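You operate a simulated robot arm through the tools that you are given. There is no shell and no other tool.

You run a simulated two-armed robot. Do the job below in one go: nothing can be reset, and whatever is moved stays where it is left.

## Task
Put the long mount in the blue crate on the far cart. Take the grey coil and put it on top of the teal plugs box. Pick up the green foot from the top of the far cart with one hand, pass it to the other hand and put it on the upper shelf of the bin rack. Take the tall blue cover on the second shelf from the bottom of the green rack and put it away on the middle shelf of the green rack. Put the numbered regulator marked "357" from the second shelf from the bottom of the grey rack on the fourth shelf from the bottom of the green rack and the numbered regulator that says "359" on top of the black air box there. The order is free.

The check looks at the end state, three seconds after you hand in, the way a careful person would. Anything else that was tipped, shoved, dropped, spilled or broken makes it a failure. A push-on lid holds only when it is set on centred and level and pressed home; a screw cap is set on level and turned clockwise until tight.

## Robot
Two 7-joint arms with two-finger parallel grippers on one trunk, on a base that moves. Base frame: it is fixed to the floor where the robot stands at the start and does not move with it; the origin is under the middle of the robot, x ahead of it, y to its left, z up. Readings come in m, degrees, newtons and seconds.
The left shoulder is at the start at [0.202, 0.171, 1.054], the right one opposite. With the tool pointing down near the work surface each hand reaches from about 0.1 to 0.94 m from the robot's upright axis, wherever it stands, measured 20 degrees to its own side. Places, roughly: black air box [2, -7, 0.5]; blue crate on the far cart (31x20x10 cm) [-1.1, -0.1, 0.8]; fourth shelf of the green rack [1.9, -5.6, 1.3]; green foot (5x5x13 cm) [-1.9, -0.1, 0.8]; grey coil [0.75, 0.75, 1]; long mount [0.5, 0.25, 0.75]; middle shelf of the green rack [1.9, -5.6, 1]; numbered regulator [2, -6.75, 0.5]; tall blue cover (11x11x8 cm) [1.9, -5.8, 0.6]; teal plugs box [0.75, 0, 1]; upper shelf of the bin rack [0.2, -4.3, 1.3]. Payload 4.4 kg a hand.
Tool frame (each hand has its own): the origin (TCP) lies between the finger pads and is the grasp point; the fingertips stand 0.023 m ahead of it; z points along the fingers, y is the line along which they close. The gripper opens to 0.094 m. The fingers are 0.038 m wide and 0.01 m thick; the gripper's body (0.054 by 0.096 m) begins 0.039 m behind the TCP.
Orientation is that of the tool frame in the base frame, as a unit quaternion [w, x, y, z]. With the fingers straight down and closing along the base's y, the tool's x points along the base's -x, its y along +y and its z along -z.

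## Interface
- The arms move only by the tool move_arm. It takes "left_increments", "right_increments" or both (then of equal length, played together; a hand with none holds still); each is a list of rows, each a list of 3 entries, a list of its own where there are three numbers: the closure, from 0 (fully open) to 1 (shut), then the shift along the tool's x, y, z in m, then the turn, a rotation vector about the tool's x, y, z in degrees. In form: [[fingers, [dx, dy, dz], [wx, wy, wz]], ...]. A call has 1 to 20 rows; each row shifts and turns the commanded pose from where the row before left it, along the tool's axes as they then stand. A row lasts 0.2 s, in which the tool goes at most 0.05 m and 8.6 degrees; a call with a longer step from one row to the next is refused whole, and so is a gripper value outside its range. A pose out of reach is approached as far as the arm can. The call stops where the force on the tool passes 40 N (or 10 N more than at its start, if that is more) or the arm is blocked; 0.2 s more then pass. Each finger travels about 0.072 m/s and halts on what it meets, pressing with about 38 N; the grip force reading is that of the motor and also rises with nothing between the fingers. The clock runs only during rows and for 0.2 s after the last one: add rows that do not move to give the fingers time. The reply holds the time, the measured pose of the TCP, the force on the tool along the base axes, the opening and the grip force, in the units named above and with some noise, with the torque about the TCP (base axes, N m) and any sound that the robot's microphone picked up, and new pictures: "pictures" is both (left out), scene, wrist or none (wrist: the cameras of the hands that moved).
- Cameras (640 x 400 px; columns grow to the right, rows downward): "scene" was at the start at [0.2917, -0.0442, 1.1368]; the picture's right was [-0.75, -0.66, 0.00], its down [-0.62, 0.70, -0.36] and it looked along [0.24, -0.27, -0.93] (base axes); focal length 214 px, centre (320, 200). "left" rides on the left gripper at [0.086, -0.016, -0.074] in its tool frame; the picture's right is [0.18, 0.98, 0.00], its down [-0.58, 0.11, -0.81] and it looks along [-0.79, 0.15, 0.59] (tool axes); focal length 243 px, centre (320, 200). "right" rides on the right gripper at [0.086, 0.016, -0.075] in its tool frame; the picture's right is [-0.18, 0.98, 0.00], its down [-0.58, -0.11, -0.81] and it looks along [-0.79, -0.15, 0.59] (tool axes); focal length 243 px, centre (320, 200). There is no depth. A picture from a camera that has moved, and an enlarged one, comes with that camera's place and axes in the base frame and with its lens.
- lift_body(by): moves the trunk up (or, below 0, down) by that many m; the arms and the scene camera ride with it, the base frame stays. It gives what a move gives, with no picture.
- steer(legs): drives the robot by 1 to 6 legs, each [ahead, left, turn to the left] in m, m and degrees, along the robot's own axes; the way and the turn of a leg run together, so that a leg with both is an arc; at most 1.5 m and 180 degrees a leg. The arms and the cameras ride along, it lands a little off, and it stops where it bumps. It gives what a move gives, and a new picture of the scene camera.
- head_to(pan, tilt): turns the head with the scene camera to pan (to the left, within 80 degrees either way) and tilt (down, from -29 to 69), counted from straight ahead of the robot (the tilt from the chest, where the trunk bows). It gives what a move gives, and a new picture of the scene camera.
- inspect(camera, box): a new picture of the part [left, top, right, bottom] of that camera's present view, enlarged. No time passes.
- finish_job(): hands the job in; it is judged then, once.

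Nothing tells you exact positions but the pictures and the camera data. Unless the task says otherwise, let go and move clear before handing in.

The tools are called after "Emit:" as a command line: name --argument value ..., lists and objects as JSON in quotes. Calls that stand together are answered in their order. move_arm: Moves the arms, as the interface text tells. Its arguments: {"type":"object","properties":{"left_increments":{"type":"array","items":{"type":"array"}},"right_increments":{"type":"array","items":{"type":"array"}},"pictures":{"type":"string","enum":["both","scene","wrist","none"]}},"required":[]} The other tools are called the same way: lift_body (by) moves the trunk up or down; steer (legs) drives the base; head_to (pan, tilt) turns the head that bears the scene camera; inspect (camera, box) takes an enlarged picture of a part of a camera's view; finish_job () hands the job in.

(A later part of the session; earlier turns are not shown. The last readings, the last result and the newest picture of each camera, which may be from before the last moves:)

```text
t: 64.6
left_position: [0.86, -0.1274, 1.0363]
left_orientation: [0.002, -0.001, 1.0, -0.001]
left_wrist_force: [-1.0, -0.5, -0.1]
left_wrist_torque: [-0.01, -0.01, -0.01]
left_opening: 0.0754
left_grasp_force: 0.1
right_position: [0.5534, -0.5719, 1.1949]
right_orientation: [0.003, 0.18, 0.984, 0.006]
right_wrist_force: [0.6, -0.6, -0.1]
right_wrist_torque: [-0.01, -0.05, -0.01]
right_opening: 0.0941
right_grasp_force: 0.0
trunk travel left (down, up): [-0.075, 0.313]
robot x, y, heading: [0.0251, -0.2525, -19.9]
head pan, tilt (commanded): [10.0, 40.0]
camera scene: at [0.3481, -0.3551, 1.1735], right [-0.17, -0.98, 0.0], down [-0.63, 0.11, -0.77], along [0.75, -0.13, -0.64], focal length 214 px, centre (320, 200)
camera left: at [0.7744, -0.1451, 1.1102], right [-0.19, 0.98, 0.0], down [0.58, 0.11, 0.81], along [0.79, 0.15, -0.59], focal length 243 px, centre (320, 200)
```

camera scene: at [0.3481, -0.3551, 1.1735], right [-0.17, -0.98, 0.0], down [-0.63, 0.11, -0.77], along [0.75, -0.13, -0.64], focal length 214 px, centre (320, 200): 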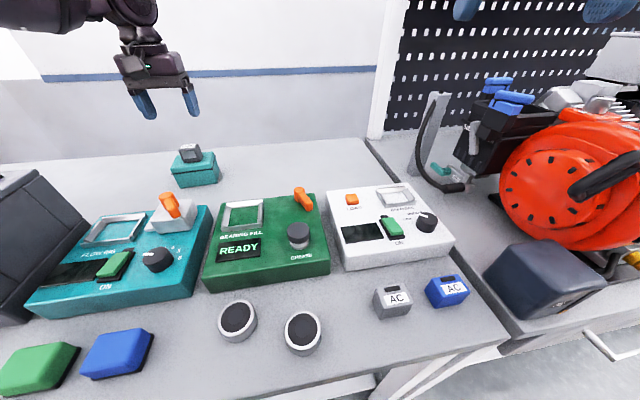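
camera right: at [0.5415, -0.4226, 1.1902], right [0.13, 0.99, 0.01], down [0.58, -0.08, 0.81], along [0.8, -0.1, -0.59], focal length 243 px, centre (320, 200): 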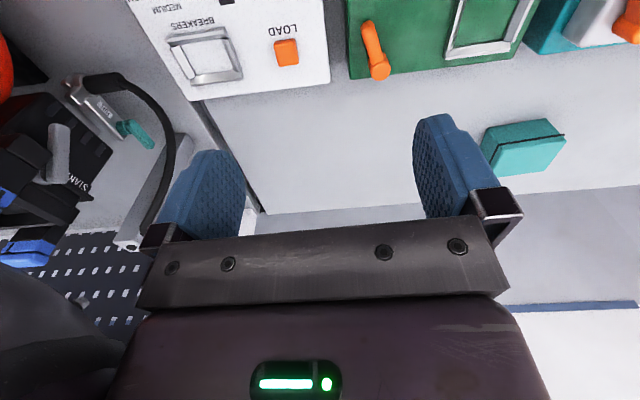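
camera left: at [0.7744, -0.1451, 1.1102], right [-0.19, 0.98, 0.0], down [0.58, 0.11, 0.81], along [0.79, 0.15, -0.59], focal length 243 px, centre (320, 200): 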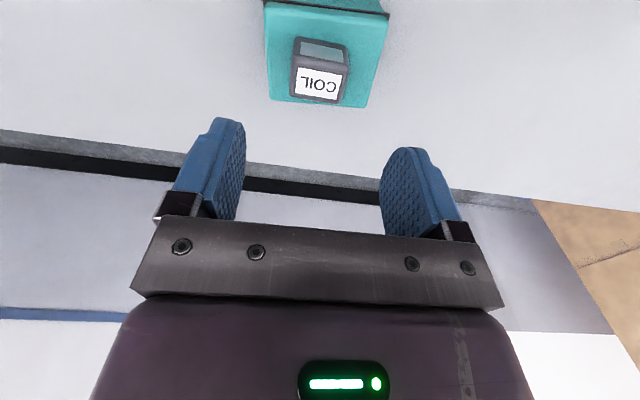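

The coil rests squarely on the teal box. Next is the LONG mount near [0.48, 0.17]; I'll raise and retract the hand, turn back straight and shift left.

Emit:
move_arm --left_increments '[[0.2, [0, 0, -0.04], [0, 0, 0]], [0.1, [0.02, 0, -0.04], [0, 0, 0]], [0, [0.045, 0, -0.01], [0, 0, 0]], [0, [0.045, 0, 0], [0, 0, 0]], [0, [0.045, 0, 0], [0, 0, 0]], [0, [0.045, 0, 0], [0, 0, 0]], [0, [0.045, 0, 0], [0, 0, 0]], [0, [0.045, 0, 0], [0, 0, 0]]]' --pictures "none"

Emit:
steer --legs '[[-0.1, 0, 0], [0, 0, 20], [0.05, 0.17, 0]]'

Emit:
head_to --pan 20 --tilt 55

Emit:
inspect --camera "left" --box '[0, 0, 640, 400]'

```text
t: 66.4
left_position: [0.571, -0.1293, 1.1229]
left_orientation: [0.002, -0.001, 1.0, 0.0]
left_wrist_force: [-0.2, 0.6, 1.1]
left_wrist_torque: [-0.01, -0.02, -0.04]
left_opening: 0.0939
left_grasp_force: 0.1
right_position: [0.5539, -0.5716, 1.1957]
right_orientation: [0.003, 0.18, 0.984, 0.006]
right_wrist_force: [-0.7, -0.6, 0.6]
right_wrist_torque: [-0.01, 0.0, 0.02]
right_opening: 0.0942
right_grasp_force: 0.0
trunk travel left (down, up): [-0.075, 0.313]
robot x, y, heading: [0.0235, -0.2504, -19.7]
head pan, tilt (commanded): [10.0, 40.0]
```

```text
t: 70.3
left_position: [0.4472, 0.26, 1.1223]
left_orientation: [0.001, -0.18, 0.984, 0.0]
left_wrist_force: [-0.4, -0.4, -0.4]
left_wrist_torque: [-0.02, 0.0, -0.04]
left_opening: 0.0939
left_grasp_force: 0.1
right_position: [0.5863, -0.1599, 1.1945]
right_orientation: [0.001, 0.003, 1.0, 0.006]
right_wrist_force: [0.6, -0.5, 0.0]
right_wrist_torque: [-0.02, -0.04, 0.01]
right_opening: 0.0941
right_grasp_force: 0.0
trunk travel left (down, up): [-0.075, 0.313]
robot x, y, heading: [-0.0222, -0.0427, 0.7]
head pan, tilt (commanded): [10.0, 40.0]
camera scene: at [0.3167, -0.0301, 1.1729], right [0.18, -0.98, 0.0], down [-0.63, -0.12, -0.77], along [0.75, 0.14, -0.64], focal length 214 px, centre (320, 200)
```

scene: 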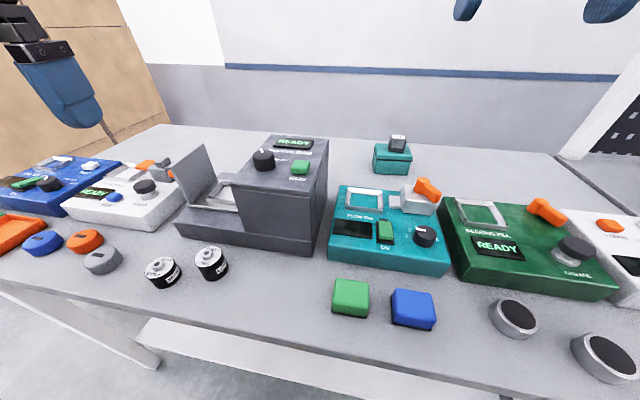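

```text
t: 71.1
left_position: [0.4461, 0.2601, 1.1225]
left_orientation: [0.002, -0.18, 0.984, -0.001]
left_wrist_force: [-0.1, 0.0, 0.1]
left_wrist_torque: [0.0, -0.01, 0.01]
left_opening: 0.094
left_grasp_force: 0.1
right_position: [0.5852, -0.16, 1.1941]
right_orientation: [0.002, 0.002, 1.0, 0.006]
right_wrist_force: [1.2, -0.6, -0.1]
right_wrist_torque: [0.02, 0.02, -0.02]
right_opening: 0.0941
right_grasp_force: 0.1
trunk travel left (down, up): [-0.075, 0.313]
robot x, y, heading: [-0.0197, -0.0494, 0.6]
head pan, tilt (commanded): [20.0, 55.0]
camera scene: at [0.3007, -0.0207, 1.1523], right [0.35, -0.94, 0.0], down [-0.77, -0.29, -0.57], along [0.54, 0.2, -0.82], focal length 214 px, centre (320, 200)
```

scene: 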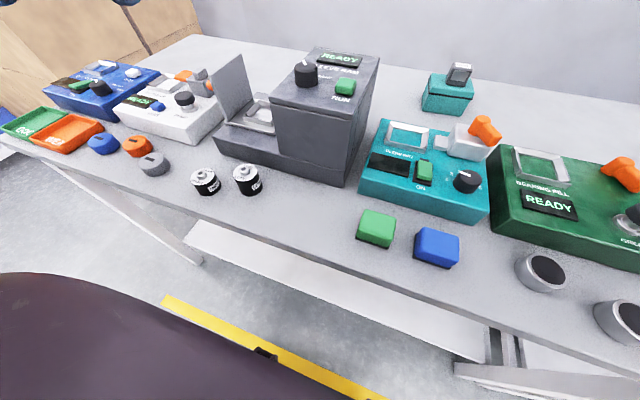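

```text
1.00 times, centred on (320, 200) of left (not enlarged: the box is as wide or as high as the picture)
camera zoom: at [0.3712, 0.2128, 1.1966], right [-0.52, 0.85, 0.0], down [0.5, 0.31, 0.81], along [0.69, 0.42, -0.59], focal length 243 px, centre (320, 200)
```

zoom: 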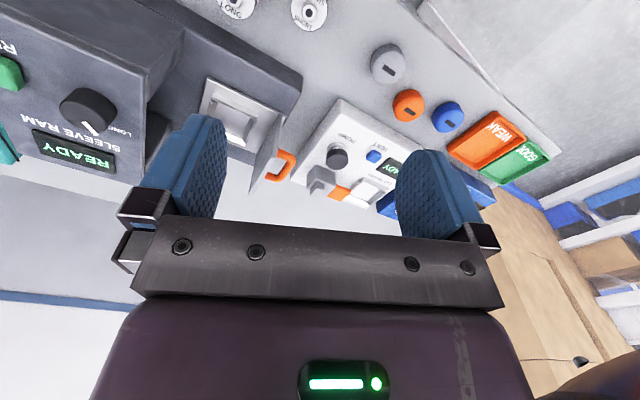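

Emit:
inspect --camera "scene" --box '[170, 140, 290, 215]'

Emit:
inspect --camera "left" --box '[200, 0, 360, 100]'

```text
5.33 times, centred on (230, 178) of scene
camera zoom: at [0.3007, -0.0207, 1.1523], right [0.35, -0.94, 0.0], down [-0.77, -0.29, -0.57], along [0.54, 0.2, -0.82], focal length 1144 px, centre (800, 320)
```

zoom: 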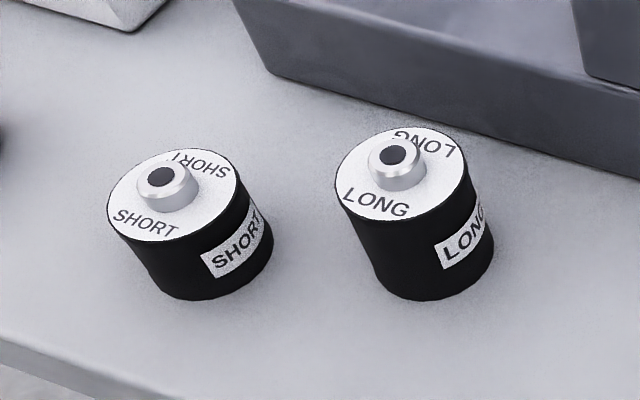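

```text
4.00 times, centred on (280, 50) of left
camera zoom: at [0.3712, 0.2128, 1.1966], right [-0.52, 0.85, 0.0], down [0.5, 0.31, 0.81], along [0.69, 0.42, -0.59], focal length 970 px, centre (480, 800)
```

zoom: 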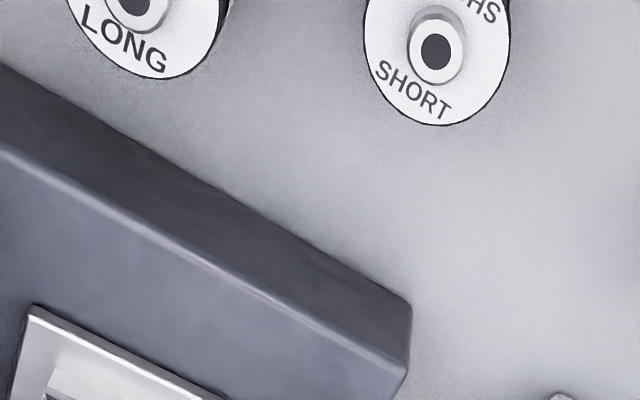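

LONG mount's top disc is at [0.485, 0.181, 0.885], with SHORT beside it and the ram base behind. I'll turn the left hand so it closes diagonally, clear of both, and move above it.

Emit:
move_arm --left_increments '[[0.1, [0, 0, 0], [0, 0, 8.2]], [0.2, [0, 0, 0], [0, 0, 8.2]], [0.25, [0, 0, 0], [0, 0, 8.2]], [0.25, [0, 0, 0], [0, 0, 8.2]], [0.25, [0, 0, 0], [0, 0, 8.2]], [0.25, [0, 0, 0], [0, 0, 8.2]], [0.25, [0, 0, 0], [0, 0, 8.2]], [0.25, [0, 0, 0], [0, 0, 8.2]], [0.25, [-0.0417, -0.01415, 0], [0, 0, 0]], [0.25, [-0.0417, -0.01415, 0], [0, 0, 0]], [0.25, [0, 0, 0.04], [0, 0, 0]], [0.25, [0, 0, 0.04], [0, 0, 0]], [0.25, [0, 0, 0.03], [0, 0, 0]]]'

```text
t: 73.9
left_position: [0.4861, 0.1818, 1.0117]
left_orientation: [0.001, 0.382, 0.924, 0.001]
left_wrist_force: [0.5, -0.9, -0.1]
left_wrist_torque: [0.02, 0.03, -0.03]
left_opening: 0.0707
left_grasp_force: 0.1
right_position: [0.5867, -0.1611, 1.193]
right_orientation: [0.0, 0.002, 1.0, 0.006]
right_wrist_force: [1.6, 0.5, 0.2]
right_wrist_torque: [-0.02, 0.0, 0.04]
right_opening: 0.0939
right_grasp_force: 0.1
trunk travel left (down, up): [-0.075, 0.313]
robot x, y, heading: [-0.0249, -0.0444, 0.8]
head pan, tilt (commanded): [20.0, 55.0]
camera scene: at [0.3011, -0.0206, 1.152], right [0.35, -0.94, 0.0], down [-0.77, -0.29, -0.57], along [0.54, 0.2, -0.82], focal length 214 px, centre (320, 200)
camera left: at [0.414, 0.2295, 1.0858], right [0.56, 0.83, 0.0], down [0.49, -0.33, 0.81], along [0.67, -0.46, -0.59], focal length 243 px, centre (320, 200)
```

scene: 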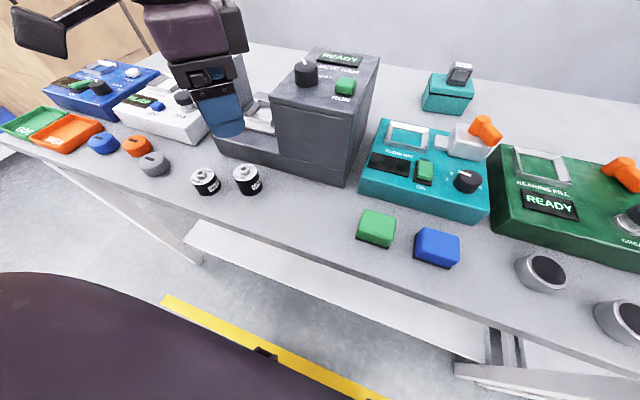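
left: 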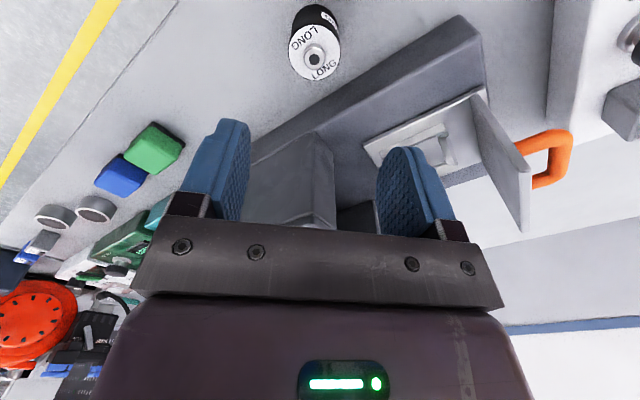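

Emit:
move_arm --left_increments '[[0.25, [0, -0.004, 0.035], [0, 0, 0]], [0.25, [0, 0, 0.035], [0, 0, 0]], [0.25, [0, 0, 0.02], [0, 0, 0]], [0.25, [0, 0, 0], [0, 0, 0]]]'

```text
t: 74.9
left_position: [0.4841, 0.1782, 0.9222]
left_orientation: [0.0, 0.382, 0.924, 0.001]
left_wrist_force: [0.2, -0.1, 0.1]
left_wrist_torque: [-0.02, -0.03, -0.01]
left_opening: 0.0707
left_grasp_force: 0.1
right_position: [0.5848, -0.1609, 1.1947]
right_orientation: [0.002, 0.001, 1.0, 0.006]
right_wrist_force: [0.2, -0.2, -0.1]
right_wrist_torque: [0.0, 0.0, -0.01]
right_opening: 0.094
right_grasp_force: 0.1
trunk travel left (down, up): [-0.075, 0.313]
robot x, y, heading: [-0.02, -0.0427, 0.3]
head pan, tilt (commanded): [20.0, 55.0]
camera scene: at [0.3004, -0.0206, 1.1524], right [0.35, -0.94, 0.0], down [-0.77, -0.29, -0.57], along [0.54, 0.2, -0.82], focal length 214 px, centre (320, 200)
camera left: at [0.412, 0.2274, 0.9965], right [0.56, 0.83, 0.0], down [0.49, -0.33, 0.81], along [0.67, -0.45, -0.59], focal length 243 px, centre (320, 200)
```

scene: 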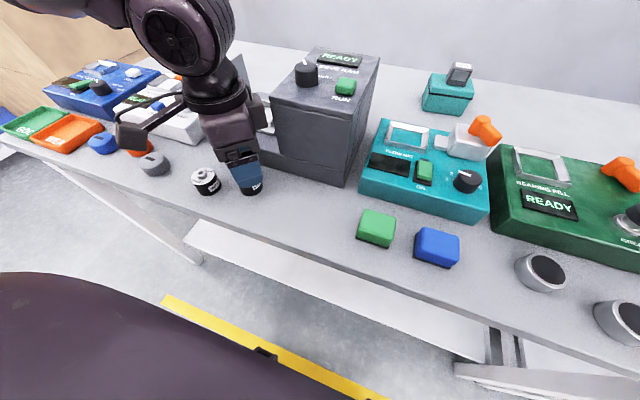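
left: 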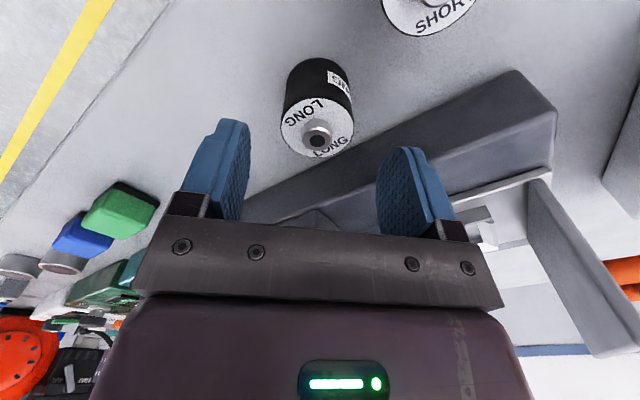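

Emit:
move_arm --left_increments '[[0.25, [0.002, 0, 0.025], [0, 0, 0]], [0.25, [0, 0, 0.025], [0, 0, 0]], [0.25, [0, 0, 0], [0, 0, 0]], [0.6, [0, 0, 0], [0, 0, 0]], [0.8, [0, 0, 0], [0, 0, 0]], [0.8, [0, 0, 0], [0, 0, 0]], [0.8, [0, 0, 0], [0, 0, 0]]]' --pictures "wrist"

```text
t: 76.5
left_position: [0.4823, 0.1783, 0.873]
left_orientation: [0.002, 0.382, 0.924, 0.0]
left_wrist_force: [-4.2, -6.6, 12.6]
left_wrist_torque: [-0.28, 0.35, 0.11]
left_opening: 0.039
left_grasp_force: 38.3
right_position: [0.5837, -0.1611, 1.1954]
right_orientation: [0.002, 0.002, 1.0, 0.008]
right_wrist_force: [0.8, -0.5, 0.1]
right_wrist_torque: [-0.02, -0.03, 0.01]
right_opening: 0.0939
right_grasp_force: 0.0
trunk travel left (down, up): [-0.075, 0.313]
robot x, y, heading: [-0.0237, -0.0434, 0.6]
head pan, tilt (commanded): [20.0, 55.0]
camera left: at [0.41, 0.2263, 0.9469], right [0.56, 0.83, 0.0], down [0.49, -0.33, 0.81], along [0.67, -0.45, -0.59], focal length 243 px, centre (320, 200)
```

left: 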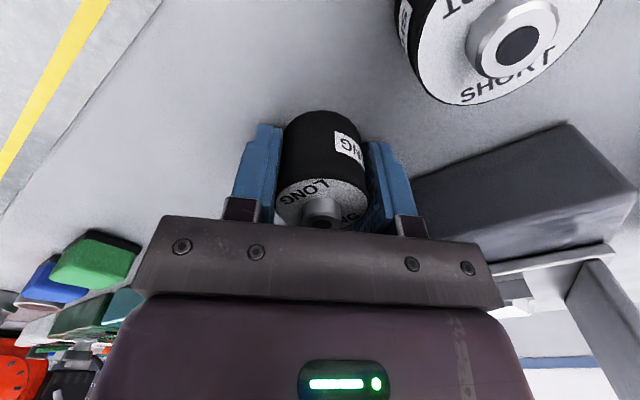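

The LONG mount is gripped. I'll lift it straight up.

Emit:
move_arm --left_increments '[[0.8, [0, 0, -0.02], [0, 0, 0]], [0.8, [0, 0, -0.03], [0, 0, 0]], [0.8, [0, 0, -0.04], [0, 0, 0]], [0.8, [0, 0, -0.045], [0, 0, 0]], [0.8, [0, 0, -0.045], [0, 0, 0]], [0.8, [0, 0, -0.045], [0, 0, 0]], [0.8, [0, 0, -0.02], [0, 0, 0]]]'

```text
t: 78.1
left_position: [0.4795, 0.1778, 1.118]
left_orientation: [0.001, 0.383, 0.924, 0.0]
left_wrist_force: [0.1, -0.7, -0.9]
left_wrist_torque: [-0.01, 0.0, 0.0]
left_opening: 0.0392
left_grasp_force: 38.1
right_position: [0.5848, -0.1614, 1.1951]
right_orientation: [0.003, 0.002, 1.0, 0.006]
right_wrist_force: [-0.4, -0.3, 0.8]
right_wrist_torque: [-0.01, 0.02, -0.03]
right_opening: 0.094
right_grasp_force: 0.1
trunk travel left (down, up): [-0.075, 0.313]
robot x, y, heading: [-0.0219, -0.0495, 0.5]
head pan, tilt (commanded): [20.0, 55.0]
camera scene: at [0.3007, -0.0207, 1.1522], right [0.35, -0.94, 0.0], down [-0.77, -0.29, -0.57], along [0.54, 0.2, -0.82], focal length 214 px, centre (320, 200)
camera left: at [0.407, 0.2263, 1.1922], right [0.56, 0.83, 0.0], down [0.49, -0.33, 0.81], along [0.67, -0.45, -0.59], focal length 243 px, centre (320, 200)
```

scene: 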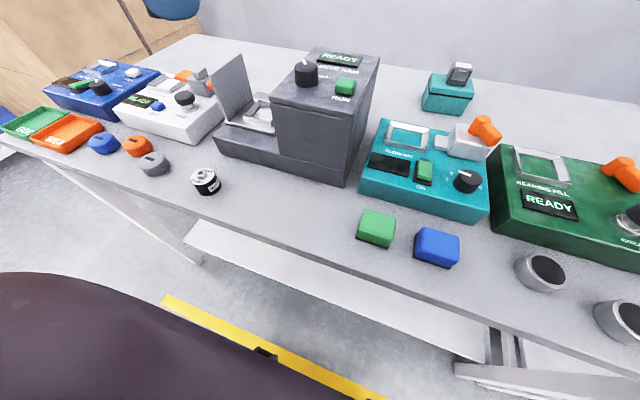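
left: 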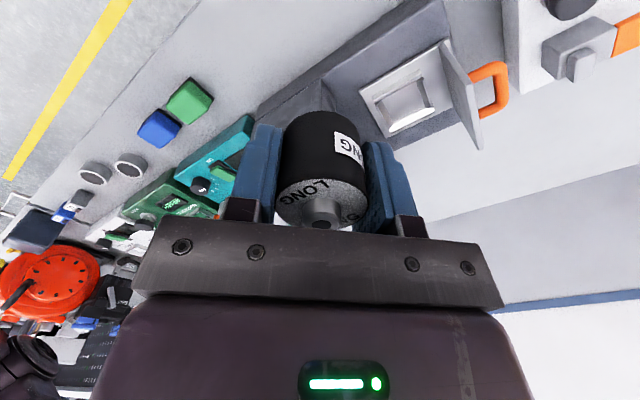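

Mount in hand. Next I need to see the far cart behind me: I'll pull the right hand in, back away from the bench a little and look around.

Emit:
move_arm --right_increments '[[0, [0.01, -0.04, 0], [0, 0, 0]], [0, [0.02, -0.04, 0], [0, 0, 0]], [0, [0.04, -0.025, 0], [0, 0, 0]], [0, [0.04, 0, 0], [0, 0, 0]]]' --pictures "none"

Emit:
steer --legs '[[-0.2, 0, 0], [0, 0, 60]]'

Emit:
head_to --pan 75 --tilt 15

```text
t: 79.1
left_position: [0.48, 0.1787, 1.1185]
left_orientation: [0.001, 0.382, 0.924, 0.001]
left_wrist_force: [0.5, 0.0, -1.2]
left_wrist_torque: [0.0, 0.01, -0.02]
left_opening: 0.0391
left_grasp_force: 37.9
right_position: [0.4748, -0.2633, 1.1932]
right_orientation: [0.002, 0.002, 1.0, 0.005]
right_wrist_force: [0.6, -0.2, 0.2]
right_wrist_torque: [-0.02, -0.01, 0.01]
right_opening: 0.0942
right_grasp_force: 0.0
trunk travel left (down, up): [-0.075, 0.313]
robot x, y, heading: [-0.02, -0.0467, 0.7]
head pan, tilt (commanded): [20.0, 55.0]
```

```text
t: 83.4
left_position: [-0.1737, 0.4992, 1.1181]
left_orientation: [0.0, -0.139, 0.99, 0.001]
left_wrist_force: [0.2, -0.8, -0.8]
left_wrist_torque: [0.0, 0.0, 0.0]
left_opening: 0.0389
left_grasp_force: 37.9
right_position: [0.2093, 0.281, 1.1931]
right_orientation: [-0.001, -0.506, 0.862, 0.006]
right_wrist_force: [0.5, 0.1, 0.0]
right_wrist_torque: [-0.05, -0.03, -0.01]
right_opening: 0.094
right_grasp_force: 0.0
trunk travel left (down, up): [-0.075, 0.313]
robot x, y, heading: [-0.2227, -0.0493, 61.5]
head pan, tilt (commanded): [20.0, 55.0]
camera scene: at [-0.0888, 0.244, 1.1522], right [0.99, -0.15, 0.0], down [-0.12, -0.81, -0.57], along [0.09, 0.57, -0.82], focal length 214 px, centre (320, 200)
```

scene: 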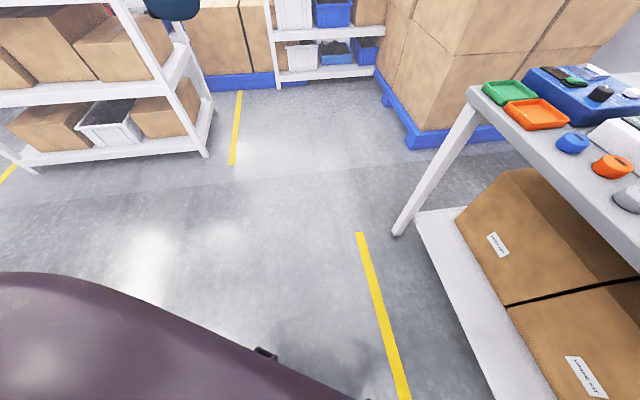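

```text
t: 84.6
left_position: [-0.1745, 0.4995, 1.1182]
left_orientation: [0.001, -0.138, 0.99, 0.001]
left_wrist_force: [-0.1, 0.0, -1.5]
left_wrist_torque: [-0.01, 0.0, 0.01]
left_opening: 0.0391
left_grasp_force: 37.7
right_position: [0.2091, 0.282, 1.1928]
right_orientation: [-0.002, -0.506, 0.862, 0.007]
right_wrist_force: [-0.5, 0.0, -0.1]
right_wrist_torque: [-0.04, -0.02, 0.02]
right_opening: 0.0939
right_grasp_force: 0.0
trunk travel left (down, up): [-0.075, 0.313]
robot x, y, heading: [-0.2202, -0.0475, 61.5]
head pan, tilt (commanded): [75.0, 15.0]
camera scene: at [-0.1669, 0.237, 1.2124], right [0.69, 0.72, 0.0], down [0.19, -0.18, -0.97], along [-0.7, 0.67, -0.26], focal length 214 px, centre (320, 200)
```

scene: 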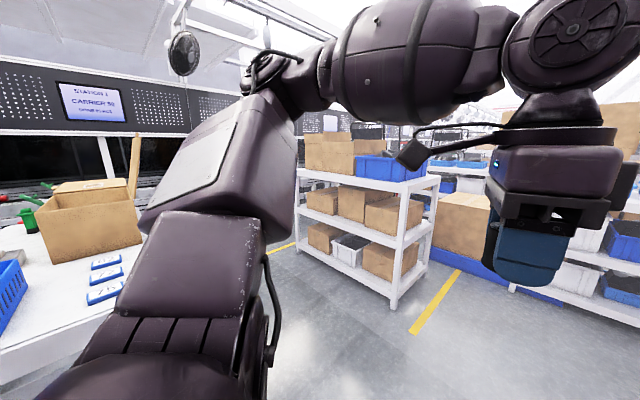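

The far cart is to the left-behind me, with a blue crate and boxes on it. I'll turn further left in a moderate step and look again.

Emit:
steer --legs '[[0.03, -0.06, 0], [0, 0, 45]]'

Emit:
head_to --pan 70 --tilt 25

```text
t: 87.9
left_position: [-0.5027, 0.3748, 1.1175]
left_orientation: [0.0, -0.503, 0.864, 0.001]
left_wrist_force: [0.5, 0.1, -0.4]
left_wrist_torque: [-0.01, 0.0, 0.03]
left_opening: 0.0393
left_grasp_force: 38.3
right_position: [-0.0764, 0.4848, 1.1936]
right_orientation: [0.004, 0.794, -0.608, -0.005]
right_wrist_force: [0.8, 1.2, -0.5]
right_wrist_torque: [0.02, 0.01, 0.05]
right_opening: 0.0941
right_grasp_force: 0.0
trunk travel left (down, up): [-0.075, 0.313]
robot x, y, heading: [-0.1531, -0.0519, 105.7]
head pan, tilt (commanded): [75.0, 15.0]
camera scene: at [-0.3157, 0.1896, 1.2125], right [-0.01, 1.0, 0.0], down [0.26, 0.0, -0.97], along [-0.97, -0.01, -0.26], focal length 214 px, centre (320, 200)
```

scene: 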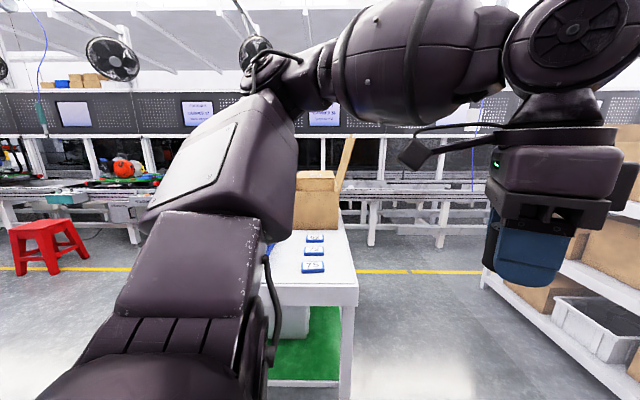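

```text
t: 88.6
left_position: [-0.5027, 0.3748, 1.1177]
left_orientation: [0.0, -0.503, 0.864, 0.002]
left_wrist_force: [0.9, -0.2, -1.1]
left_wrist_torque: [-0.04, -0.01, 0.02]
left_opening: 0.0391
left_grasp_force: 38.3
right_position: [-0.0769, 0.4857, 1.1934]
right_orientation: [0.004, 0.794, -0.608, -0.005]
right_wrist_force: [0.2, 0.4, 0.1]
right_wrist_torque: [-0.01, 0.0, 0.01]
right_opening: 0.0937
right_grasp_force: 0.2
trunk travel left (down, up): [-0.075, 0.313]
robot x, y, heading: [-0.1538, -0.0478, 105.5]
head pan, tilt (commanded): [70.0, 25.0]
camera scene: at [-0.3138, 0.1977, 1.1963], right [0.07, 1.0, 0.0], down [0.42, -0.03, -0.91], along [-0.9, 0.07, -0.42], focal length 214 px, centre (320, 200)
```

scene: 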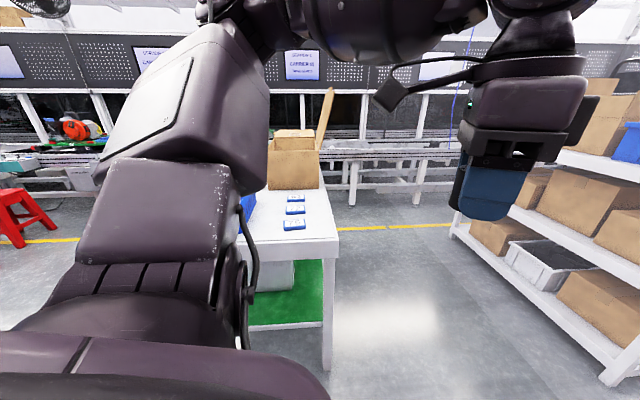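

The cart's near edge is at about x=-0.9, so there's room to turn and face it. I'll turn to face backwards.

Emit:
steer --legs '[[0, 0, 74.5]]'

Emit:
head_to --pan 0 --tilt 30

```text
t: 92.3
left_position: [-0.6508, -0.286, 1.1179]
left_orientation: [0.0, 0.928, -0.372, -0.001]
left_wrist_force: [-0.4, 0.0, -1.2]
left_wrist_torque: [-0.03, 0.02, 0.04]
left_opening: 0.0394
left_grasp_force: 38.1
right_position: [-0.6556, 0.155, 1.194]
right_orientation: [0.007, 1.0, 0.01, -0.003]
right_wrist_force: [-0.2, 0.3, 0.0]
right_wrist_torque: [0.02, -0.01, -0.02]
right_opening: 0.0939
right_grasp_force: 0.0
trunk travel left (down, up): [-0.075, 0.313]
robot x, y, heading: [-0.1537, -0.0502, -178.2]
head pan, tilt (commanded): [70.0, 25.0]
camera scene: at [-0.4348, -0.1482, 1.1962], right [-0.95, 0.31, 0.0], down [0.13, 0.4, -0.91], along [-0.28, -0.86, -0.42], focal length 214 px, centre (320, 200)
```

scene: 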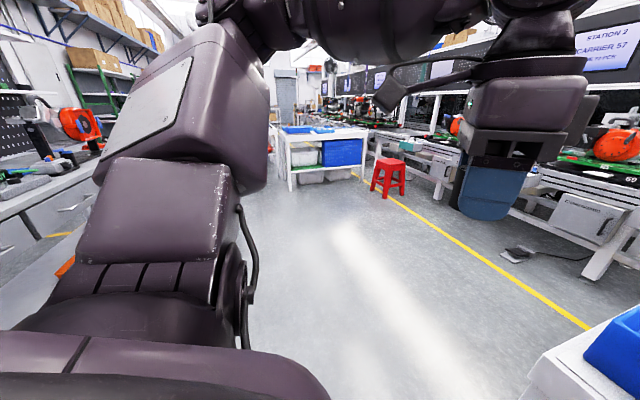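

```text
t: 93.7
left_position: [-0.6513, -0.2856, 1.1186]
left_orientation: [0.0, 0.928, -0.372, 0.0]
left_wrist_force: [0.3, 0.1, -1.3]
left_wrist_torque: [-0.03, -0.02, -0.01]
left_opening: 0.039
left_grasp_force: 37.5
right_position: [-0.6561, 0.1565, 1.1939]
right_orientation: [0.006, 1.0, 0.01, -0.002]
right_wrist_force: [-0.2, 0.3, 0.7]
right_wrist_torque: [-0.02, 0.01, 0.02]
right_opening: 0.0941
right_grasp_force: 0.0
trunk travel left (down, up): [-0.075, 0.313]
robot x, y, heading: [-0.1529, -0.0498, -178.5]
head pan, tilt (commanded): [0.0, 30.0]
camera scene: at [-0.4964, -0.0634, 1.1883], right [-0.03, 1.0, 0.0], down [0.5, 0.02, -0.87], along [-0.87, -0.03, -0.5], focal length 214 px, centre (320, 200)
```

scene: 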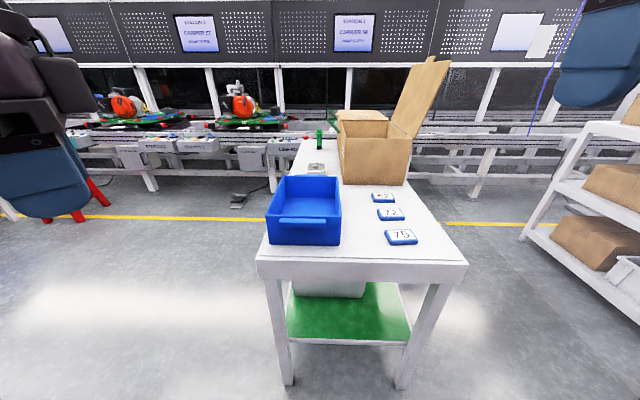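

I now face the far cart: top z≈0.778, near edge x≈-0.90, blue crate roughly at x -0.95…-1.2, y -0.22…-0.02, green foot at the far end. I'll move up so the crate is in front of my left arm.

Emit:
steer --legs '[[0.2, -0.13, -1.5]]'

Emit:
head_to --pan 10 --tilt 45

Emit:
inspect --camera "left" --box '[0, 0, 640, 400]'

```text
t: 95.5
left_position: [-0.8625, -0.1435, 1.1174]
left_orientation: [0.001, 0.922, -0.386, -0.001]
left_wrist_force: [-0.3, 0.6, -0.3]
left_wrist_torque: [0.0, -0.03, 0.0]
left_opening: 0.0393
left_grasp_force: 38.2
right_position: [-0.8532, 0.2983, 1.192]
right_orientation: [0.007, 1.0, -0.005, -0.002]
right_wrist_force: [-0.3, -0.8, 0.7]
right_wrist_torque: [0.0, 0.0, -0.01]
right_opening: 0.0941
right_grasp_force: 0.1
trunk travel left (down, up): [-0.075, 0.313]
robot x, y, heading: [-0.3581, 0.0749, -179.7]
head pan, tilt (commanded): [0.0, 30.0]
camera scene: at [-0.7009, 0.0741, 1.1883], right [0.0, 1.0, 0.0], down [0.5, 0.0, -0.87], along [-0.87, 0.0, -0.5], focal length 214 px, centre (320, 200)
```

scene: 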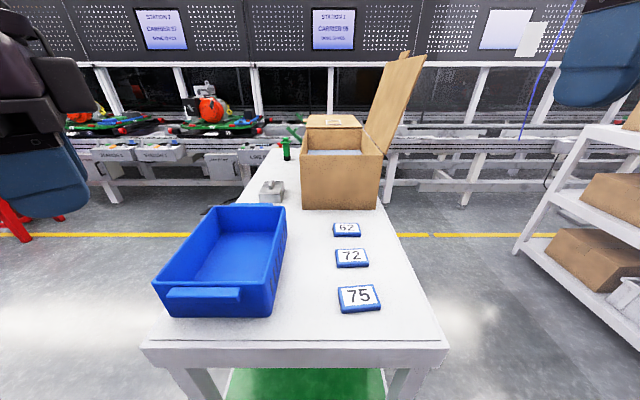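

```text
t: 96.2
left_position: [-0.8622, -0.1442, 1.1172]
left_orientation: [0.001, 0.923, -0.386, -0.001]
left_wrist_force: [0.4, 0.5, -1.1]
left_wrist_torque: [0.0, -0.01, 0.0]
left_opening: 0.0391
left_grasp_force: 38.0
right_position: [-0.8536, 0.2975, 1.1937]
right_orientation: [0.006, 1.0, -0.005, -0.002]
right_wrist_force: [-0.2, 0.1, 0.5]
right_wrist_torque: [0.0, -0.01, 0.02]
right_opening: 0.0938
right_grasp_force: 0.0
trunk travel left (down, up): [-0.075, 0.313]
robot x, y, heading: [-0.357, 0.0746, -180.0]
head pan, tilt (commanded): [10.0, 45.0]
camera scene: at [-0.6902, 0.0597, 1.1658], right [-0.17, 0.98, 0.0], down [0.7, 0.12, -0.71], along [-0.7, -0.12, -0.71], focal length 214 px, centre (320, 200)
```

scene: 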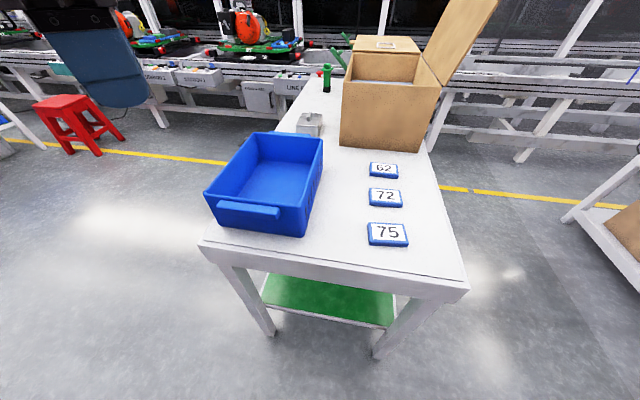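

```text
1.00 times, centred on (320, 200) of left (not enlarged: the box is as wide or as high as the picture)
camera zoom: at [-0.7893, -0.1953, 1.1918], right [-0.57, -0.82, 0.0], down [-0.48, 0.34, 0.81], along [-0.66, 0.46, -0.59], focal length 243 px, centre (320, 200)
```

zoom: 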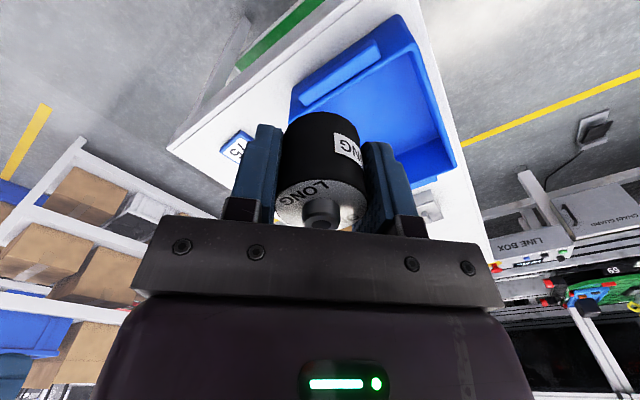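

Emit:
move_arm --left_increments '[[0.8, [-0.0324, 0.0237, 0], [0, 0, 0]], [0.8, [-0.0324, 0.0237, 0], [0, 0, 0]], [0.8, [-0.0324, 0.0237, 0], [0, 0, 0]], [0.8, [-0.0324, 0.0237, 0], [0, 0, 0]], [0.8, [-0.0324, 0.0237, 0], [0, 0, 0]], [0.8, [-0.0324, 0.0237, 0], [0, 0, 0]], [0.8, [0, 0, 0.04], [0, 0, 0]], [0.8, [0, 0, 0.04], [0, 0, 0]], [0.8, [0, 0, 0.04], [0, 0, 0]]]'

```text
t: 98.2
left_position: [-1.0704, -0.1119, 0.9961]
left_orientation: [0.001, 0.923, -0.385, 0.0]
left_wrist_force: [-0.5, 0.1, -0.8]
left_wrist_torque: [-0.01, 0.0, -0.02]
left_opening: 0.039
left_grasp_force: 37.9
left hand out of reach, approached as far as the arm can: row 6
right_position: [-0.854, 0.2966, 1.1921]
right_orientation: [0.006, 1.0, -0.005, 0.0]
right_wrist_force: [0.3, -0.1, 0.0]
right_wrist_torque: [0.01, -0.04, 0.01]
right_opening: 0.0942
right_grasp_force: 0.0
trunk travel left (down, up): [-0.075, 0.313]
robot x, y, heading: [-0.3613, 0.071, -180.0]
head pan, tilt (commanded): [10.0, 45.0]
camera scene: at [-0.6911, 0.0594, 1.1652], right [-0.17, 0.98, 0.0], down [0.7, 0.12, -0.71], along [-0.7, -0.12, -0.71], focal length 214 px, centre (320, 200)
camera left: at [-0.9984, -0.1634, 1.07], right [-0.57, -0.82, 0.0], down [-0.48, 0.34, 0.81], along [-0.66, 0.46, -0.59], focal length 243 px, centre (320, 200)
```

scene: 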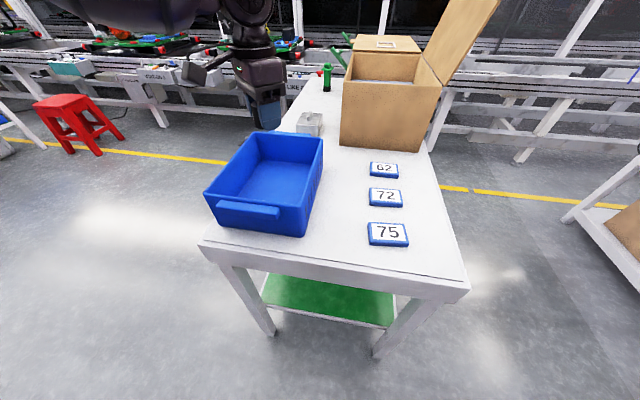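
left: 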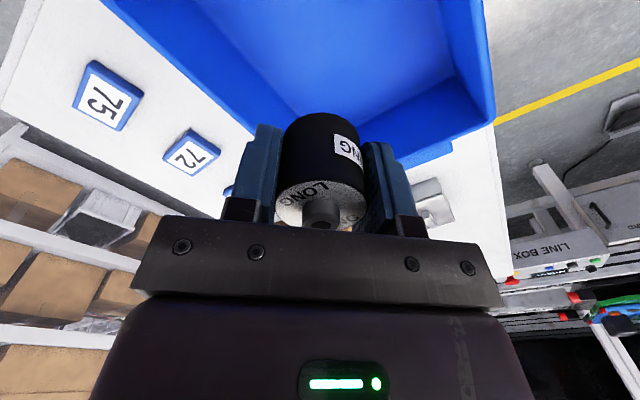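

Emit:
move_arm --left_increments '[[0.8, [0, 0, 0.04], [0, 0, 0]], [0.8, [0, 0, 0.04], [0, 0, 0]], [0.8, [0, 0, 0.035], [0, 0, 0]], [0.8, [0, 0, 0.025], [0, 0, 0]], [0.8, [0, 0, 0.01], [0, 0, 0]], [0.8, [0, 0, 0], [0, 0, 0]]]'

```text
t: 99.7
left_position: [-1.0749, -0.1253, 0.8646]
left_orientation: [0.001, 0.923, -0.386, -0.002]
left_wrist_force: [0.1, 1.0, -0.2]
left_wrist_torque: [0.01, -0.03, 0.03]
left_opening: 0.0394
left_grasp_force: 38.0
left hand out of reach, approached as far as the arm can: row 3, 5
right_position: [-0.853, 0.2972, 1.1935]
right_orientation: [0.006, 1.0, -0.005, -0.002]
right_wrist_force: [-1.1, -0.3, 0.3]
right_wrist_torque: [-0.02, 0.0, 0.0]
right_opening: 0.094
right_grasp_force: 0.1
trunk travel left (down, up): [-0.075, 0.313]
robot x, y, heading: [-0.3613, 0.0724, -180.0]
head pan, tilt (commanded): [10.0, 45.0]
camera scene: at [-0.6901, 0.0596, 1.1658], right [-0.17, 0.98, 0.0], down [0.7, 0.12, -0.71], along [-0.7, -0.12, -0.71], focal length 214 px, centre (320, 200)
camera left: at [-1.0021, -0.1766, 0.9383], right [-0.57, -0.82, 0.0], down [-0.48, 0.34, 0.81], along [-0.66, 0.46, -0.59], focal length 243 px, centre (320, 200)
```

scene: 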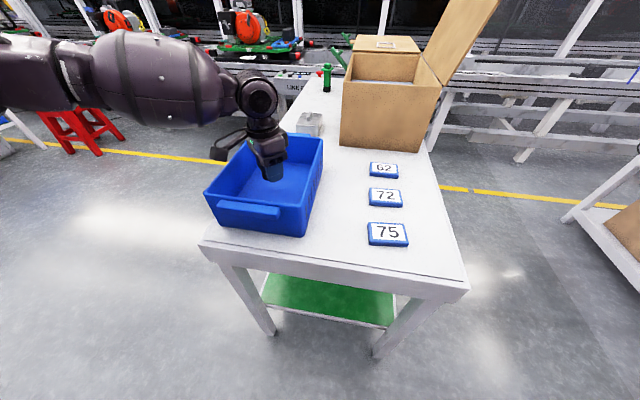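
left: 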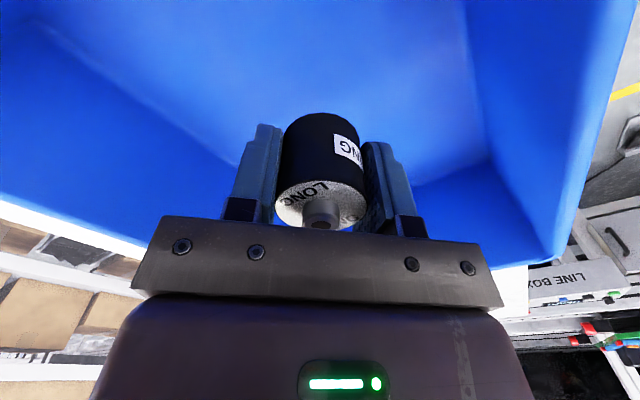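

Emit:
move_arm --left_increments '[[0.8, [0.0105, -0.0107, 0.008], [0, 0, 0]], [0.8, [0.007, -0.007, 0.015], [0, 0, 0]], [0.8, [0, 0, 0.01], [0, 0, 0]], [0.8, [0, 0, 0], [0, 0, 0]]]'

```text
t: 100.7
left_position: [-1.0498, -0.1248, 0.8318]
left_orientation: [0.0, 0.923, -0.386, -0.001]
left_wrist_force: [-0.4, 0.5, -0.6]
left_wrist_torque: [-0.04, 0.0, 0.03]
left_opening: 0.0392
left_grasp_force: 38.3
right_position: [-0.8536, 0.2973, 1.1924]
right_orientation: [0.007, 1.0, -0.006, -0.002]
right_wrist_force: [0.4, 0.9, -0.3]
right_wrist_torque: [0.0, 0.0, -0.01]
right_opening: 0.094
right_grasp_force: 0.0
trunk travel left (down, up): [-0.075, 0.313]
robot x, y, heading: [-0.3584, 0.0794, -180.1]
head pan, tilt (commanded): [10.0, 45.0]
camera scene: at [-0.6901, 0.0596, 1.1657], right [-0.17, 0.98, 0.0], down [0.7, 0.12, -0.71], along [-0.7, -0.12, -0.71], focal length 214 px, centre (320, 200)
camera left: at [-0.9774, -0.1765, 0.9058], right [-0.57, -0.82, 0.0], down [-0.48, 0.34, 0.81], along [-0.66, 0.46, -0.59], focal length 243 px, centre (320, 200)
```

scene: 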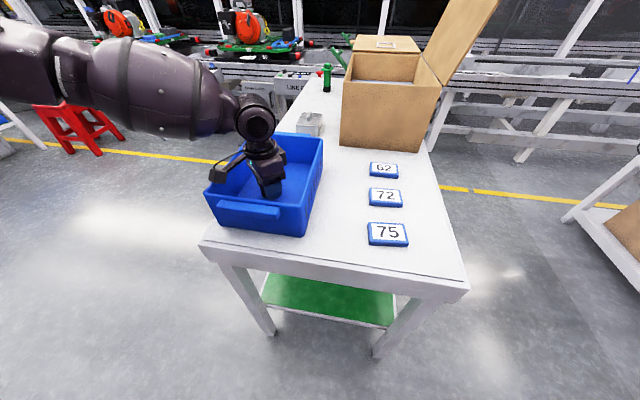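
left: 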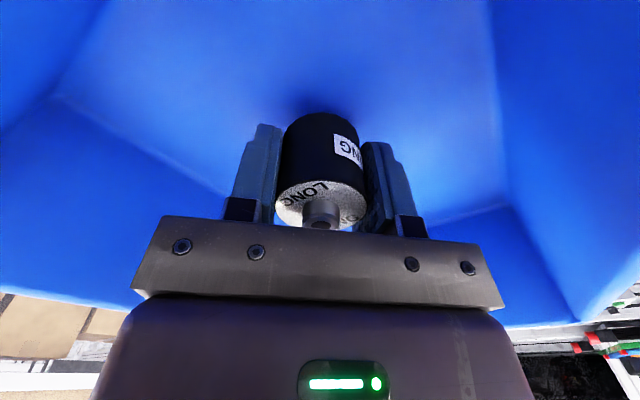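

Emit:
move_arm --left_increments '[[0.8, [0, 0, 0.004], [0, 0, 0]], [0.8, [0, 0, 0.004], [0, 0, 0]], [0.8, [0, 0, 0], [0, 0, 0]]]' --pictures "none"

```text
t: 101.5
left_position: [-1.0476, -0.1236, 0.8239]
left_orientation: [0.001, 0.923, -0.386, -0.001]
left_wrist_force: [-0.9, 0.8, -1.1]
left_wrist_torque: [-0.01, 0.01, -0.01]
left_opening: 0.0391
left_grasp_force: 38.3
right_position: [-0.8529, 0.297, 1.1932]
right_orientation: [0.007, 1.0, -0.006, -0.002]
right_wrist_force: [-0.2, 0.1, -0.2]
right_wrist_torque: [0.02, 0.01, -0.03]
right_opening: 0.0939
right_grasp_force: 0.0
trunk travel left (down, up): [-0.075, 0.313]
robot x, y, heading: [-0.3592, 0.0733, -180.0]
head pan, tilt (commanded): [10.0, 45.0]
```

Emit:
move_arm --left_increments '[[0.8, [0, 0, 0.003], [0, 0, 0]], [0.8, [0, 0, 0.003], [0, 0, 0]], [0.8, [0, 0, 0], [0, 0, 0]]]' --pictures "none"

```text
t: 102.2
left_position: [-1.0482, -0.1255, 0.8182]
left_orientation: [0.0, 0.923, -0.385, -0.001]
left_wrist_force: [0.0, 0.8, -1.5]
left_wrist_torque: [-0.01, -0.02, 0.06]
left_opening: 0.039
left_grasp_force: 37.7
right_position: [-0.8538, 0.2978, 1.1925]
right_orientation: [0.006, 1.0, -0.005, -0.002]
right_wrist_force: [-0.1, -0.4, -0.2]
right_wrist_torque: [0.01, 0.0, -0.01]
right_opening: 0.0938
right_grasp_force: 0.0
trunk travel left (down, up): [-0.075, 0.313]
robot x, y, heading: [-0.3564, 0.0778, -180.0]
head pan, tilt (commanded): [10.0, 45.0]
```

Emit:
move_arm --left_increments '[[0.8, [0, 0, 0.003], [0, 0, 0]], [0.8, [0, 0, 0.003], [0, 0, 0]], [0.8, [0, 0, 0], [0, 0, 0]]]' --pictures "wrist"

```text
t: 103.0
left_position: [-1.0492, -0.1243, 0.8126]
left_orientation: [0.001, 0.923, -0.386, -0.002]
left_wrist_force: [-0.2, 0.5, 6.4]
left_wrist_torque: [0.1, -0.12, 0.01]
left_opening: 0.0394
left_grasp_force: 38.1
right_position: [-0.8521, 0.2984, 1.1929]
right_orientation: [0.006, 1.0, -0.005, -0.002]
right_wrist_force: [-0.1, 0.2, -0.1]
right_wrist_torque: [0.01, 0.01, -0.01]
right_opening: 0.094
right_grasp_force: 0.1
trunk travel left (down, up): [-0.075, 0.313]
robot x, y, heading: [-0.3598, 0.0794, -180.0]
head pan, tilt (commanded): [10.0, 45.0]
camera left: at [-0.9762, -0.1765, 0.8869], right [-0.57, -0.82, 0.0], down [-0.48, 0.34, 0.81], along [-0.67, 0.46, -0.59], focal length 243 px, centre (320, 200)
```

left: 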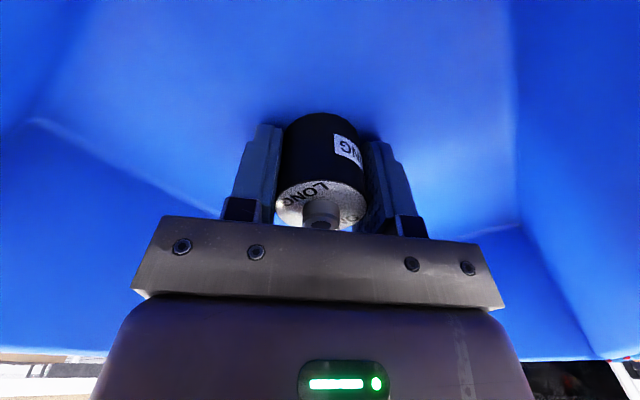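

Contact with the crate floor. I'll open and rise straight out.

Emit:
move_arm --left_increments '[[0.5, [0, 0, 0], [0, 0, 0]], [0.35, [0, 0, 0], [0, 0, 0]], [0.25, [0, 0, 0], [0, 0, 0]], [0.25, [0, 0, 0], [0, 0, 0]], [0.25, [0, 0, -0.02], [0, 0, 0]], [0.25, [0, 0, -0.03], [0, 0, 0]], [0.25, [0, 0, -0.04], [0, 0, 0]], [0.25, [0.01, -0.01, -0.04], [0, 0, 0]], [0.25, [0.01, -0.01, -0.045], [0, 0, 0]], [0.25, [0.01, -0.01, -0.045], [0, 0, 0]], [0.25, [0.01, -0.01, -0.045], [0, 0, 0]]]'

```text
t: 105.5
left_position: [-0.9909, -0.125, 1.0747]
left_orientation: [0.0, 0.923, -0.386, -0.001]
left_wrist_force: [-0.2, 0.0, 0.1]
left_wrist_torque: [-0.01, -0.02, -0.03]
left_opening: 0.0705
left_grasp_force: 0.0
right_position: [-0.853, 0.2977, 1.1938]
right_orientation: [0.006, 1.0, -0.006, -0.003]
right_wrist_force: [0.6, -0.6, 0.9]
right_wrist_torque: [0.01, 0.02, 0.04]
right_opening: 0.0941
right_grasp_force: 0.1
trunk travel left (down, up): [-0.075, 0.313]
robot x, y, heading: [-0.3534, 0.0775, -179.8]
head pan, tilt (commanded): [10.0, 45.0]
camera scene: at [-0.689, 0.0598, 1.1663], right [-0.17, 0.98, 0.0], down [0.7, 0.12, -0.71], along [-0.7, -0.12, -0.71], focal length 214 px, centre (320, 200)
camera left: at [-0.9168, -0.177, 1.1497], right [-0.57, -0.82, 0.0], down [-0.48, 0.34, 0.81], along [-0.66, 0.46, -0.59], focal length 243 px, centre (320, 200)
```

scene: 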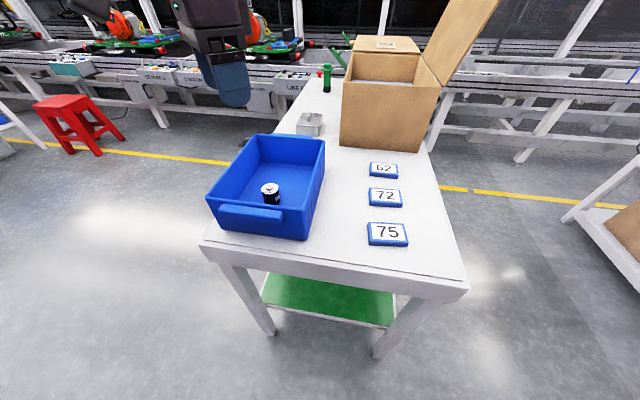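
left: 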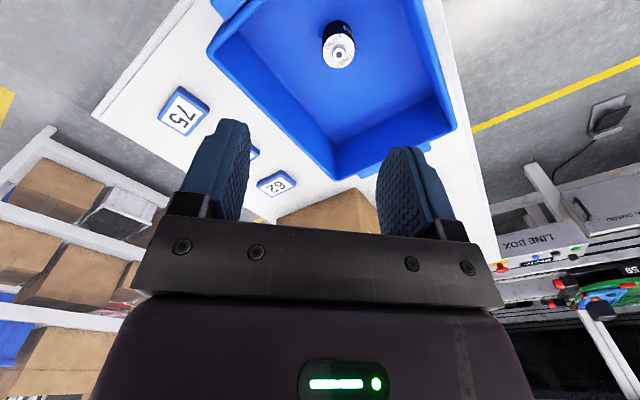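

The long mount stands upright in the blue crate. Next is the green foot at the far end of this cart; I'll retract the left hand, then drive round to the cart's side (the -y side).

Emit:
move_arm --left_increments '[[0.25, [0.03, -0.03, -0.02], [0, 0, 0]], [0.1, [0.034, -0.034, -0.01], [0, 0, 0]], [0, [0.034, -0.034, -0.01], [0, 0, 0]], [0, [0.034, -0.034, 0], [0, 0, 0]]]' --pictures "none"

Emit:
steer --legs '[[0, 1.03, 0], [0, 0, -90]]'

Emit:
head_to --pan 60 --tilt 20

```text
t: 106.5
left_position: [-0.8024, -0.1263, 1.1141]
left_orientation: [0.001, 0.922, -0.386, -0.002]
left_wrist_force: [-0.6, 0.0, -1.1]
left_wrist_torque: [-0.01, -0.03, 0.0]
left_opening: 0.0939
left_grasp_force: 0.1
right_position: [-0.8533, 0.2971, 1.1939]
right_orientation: [0.006, 1.0, -0.005, -0.003]
right_wrist_force: [0.7, -0.3, -0.2]
right_wrist_torque: [0.03, 0.01, -0.01]
right_opening: 0.0937
right_grasp_force: 0.0
trunk travel left (down, up): [-0.075, 0.313]
robot x, y, heading: [-0.3631, 0.0782, -179.9]
head pan, tilt (commanded): [10.0, 45.0]
```

```text
t: 119.6
left_position: [-0.563, -0.5151, 1.1142]
left_orientation: [0.0, -0.394, 0.919, 0.002]
left_wrist_force: [-0.5, -0.4, -0.3]
left_wrist_torque: [0.0, 0.0, -0.04]
left_opening: 0.0939
left_grasp_force: 0.0
right_position: [-0.1399, -0.4522, 1.1934]
right_orientation: [0.002, 0.714, -0.7, -0.005]
right_wrist_force: [0.8, -0.5, -0.1]
right_wrist_torque: [0.0, 0.01, 0.03]
right_opening: 0.0938
right_grasp_force: 0.1
trunk travel left (down, up): [-0.075, 0.313]
robot x, y, heading: [-0.3471, -0.9554, 91.7]
head pan, tilt (commanded): [10.0, 45.0]
camera scene: at [-0.3694, -0.6231, 1.1657], right [0.98, 0.2, 0.0], down [0.14, -0.69, -0.71], along [-0.14, 0.69, -0.71], focal length 214 px, centre (320, 200)
```

scene: 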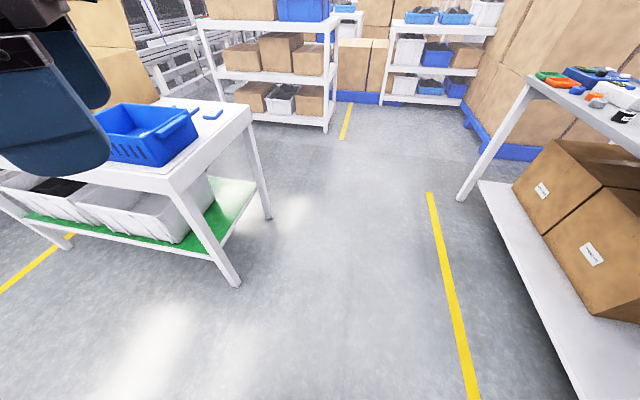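

```text
t: 120.8
left_position: [-0.5633, -0.5152, 1.1133]
left_orientation: [0.0, -0.394, 0.919, 0.002]
left_wrist_force: [-0.4, -0.2, 0.6]
left_wrist_torque: [-0.01, -0.01, 0.01]
left_opening: 0.094
left_grasp_force: 0.1
right_position: [-0.1404, -0.4526, 1.192]
right_orientation: [0.003, 0.714, -0.7, -0.006]
right_wrist_force: [-0.1, -0.2, 0.2]
right_wrist_torque: [-0.02, -0.05, 0.03]
right_opening: 0.094
right_grasp_force: 0.1
trunk travel left (down, up): [-0.075, 0.313]
robot x, y, heading: [-0.3448, -0.9519, 91.8]
head pan, tilt (commanded): [60.0, 20.0]
camera scene: at [-0.435, -0.6586, 1.2043], right [0.47, 0.88, 0.0], down [0.3, -0.16, -0.94], along [-0.83, 0.44, -0.34], focal length 214 px, centre (320, 200)
```

scene: 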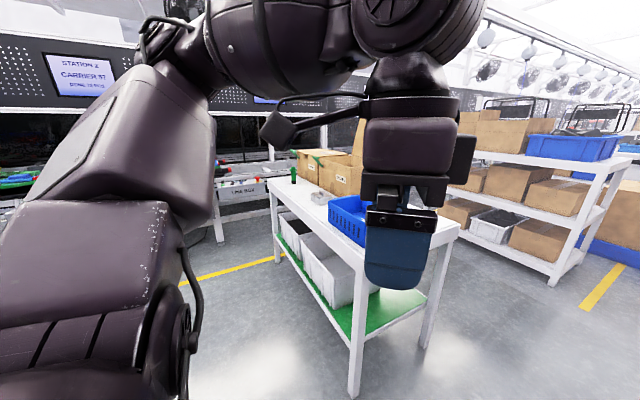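

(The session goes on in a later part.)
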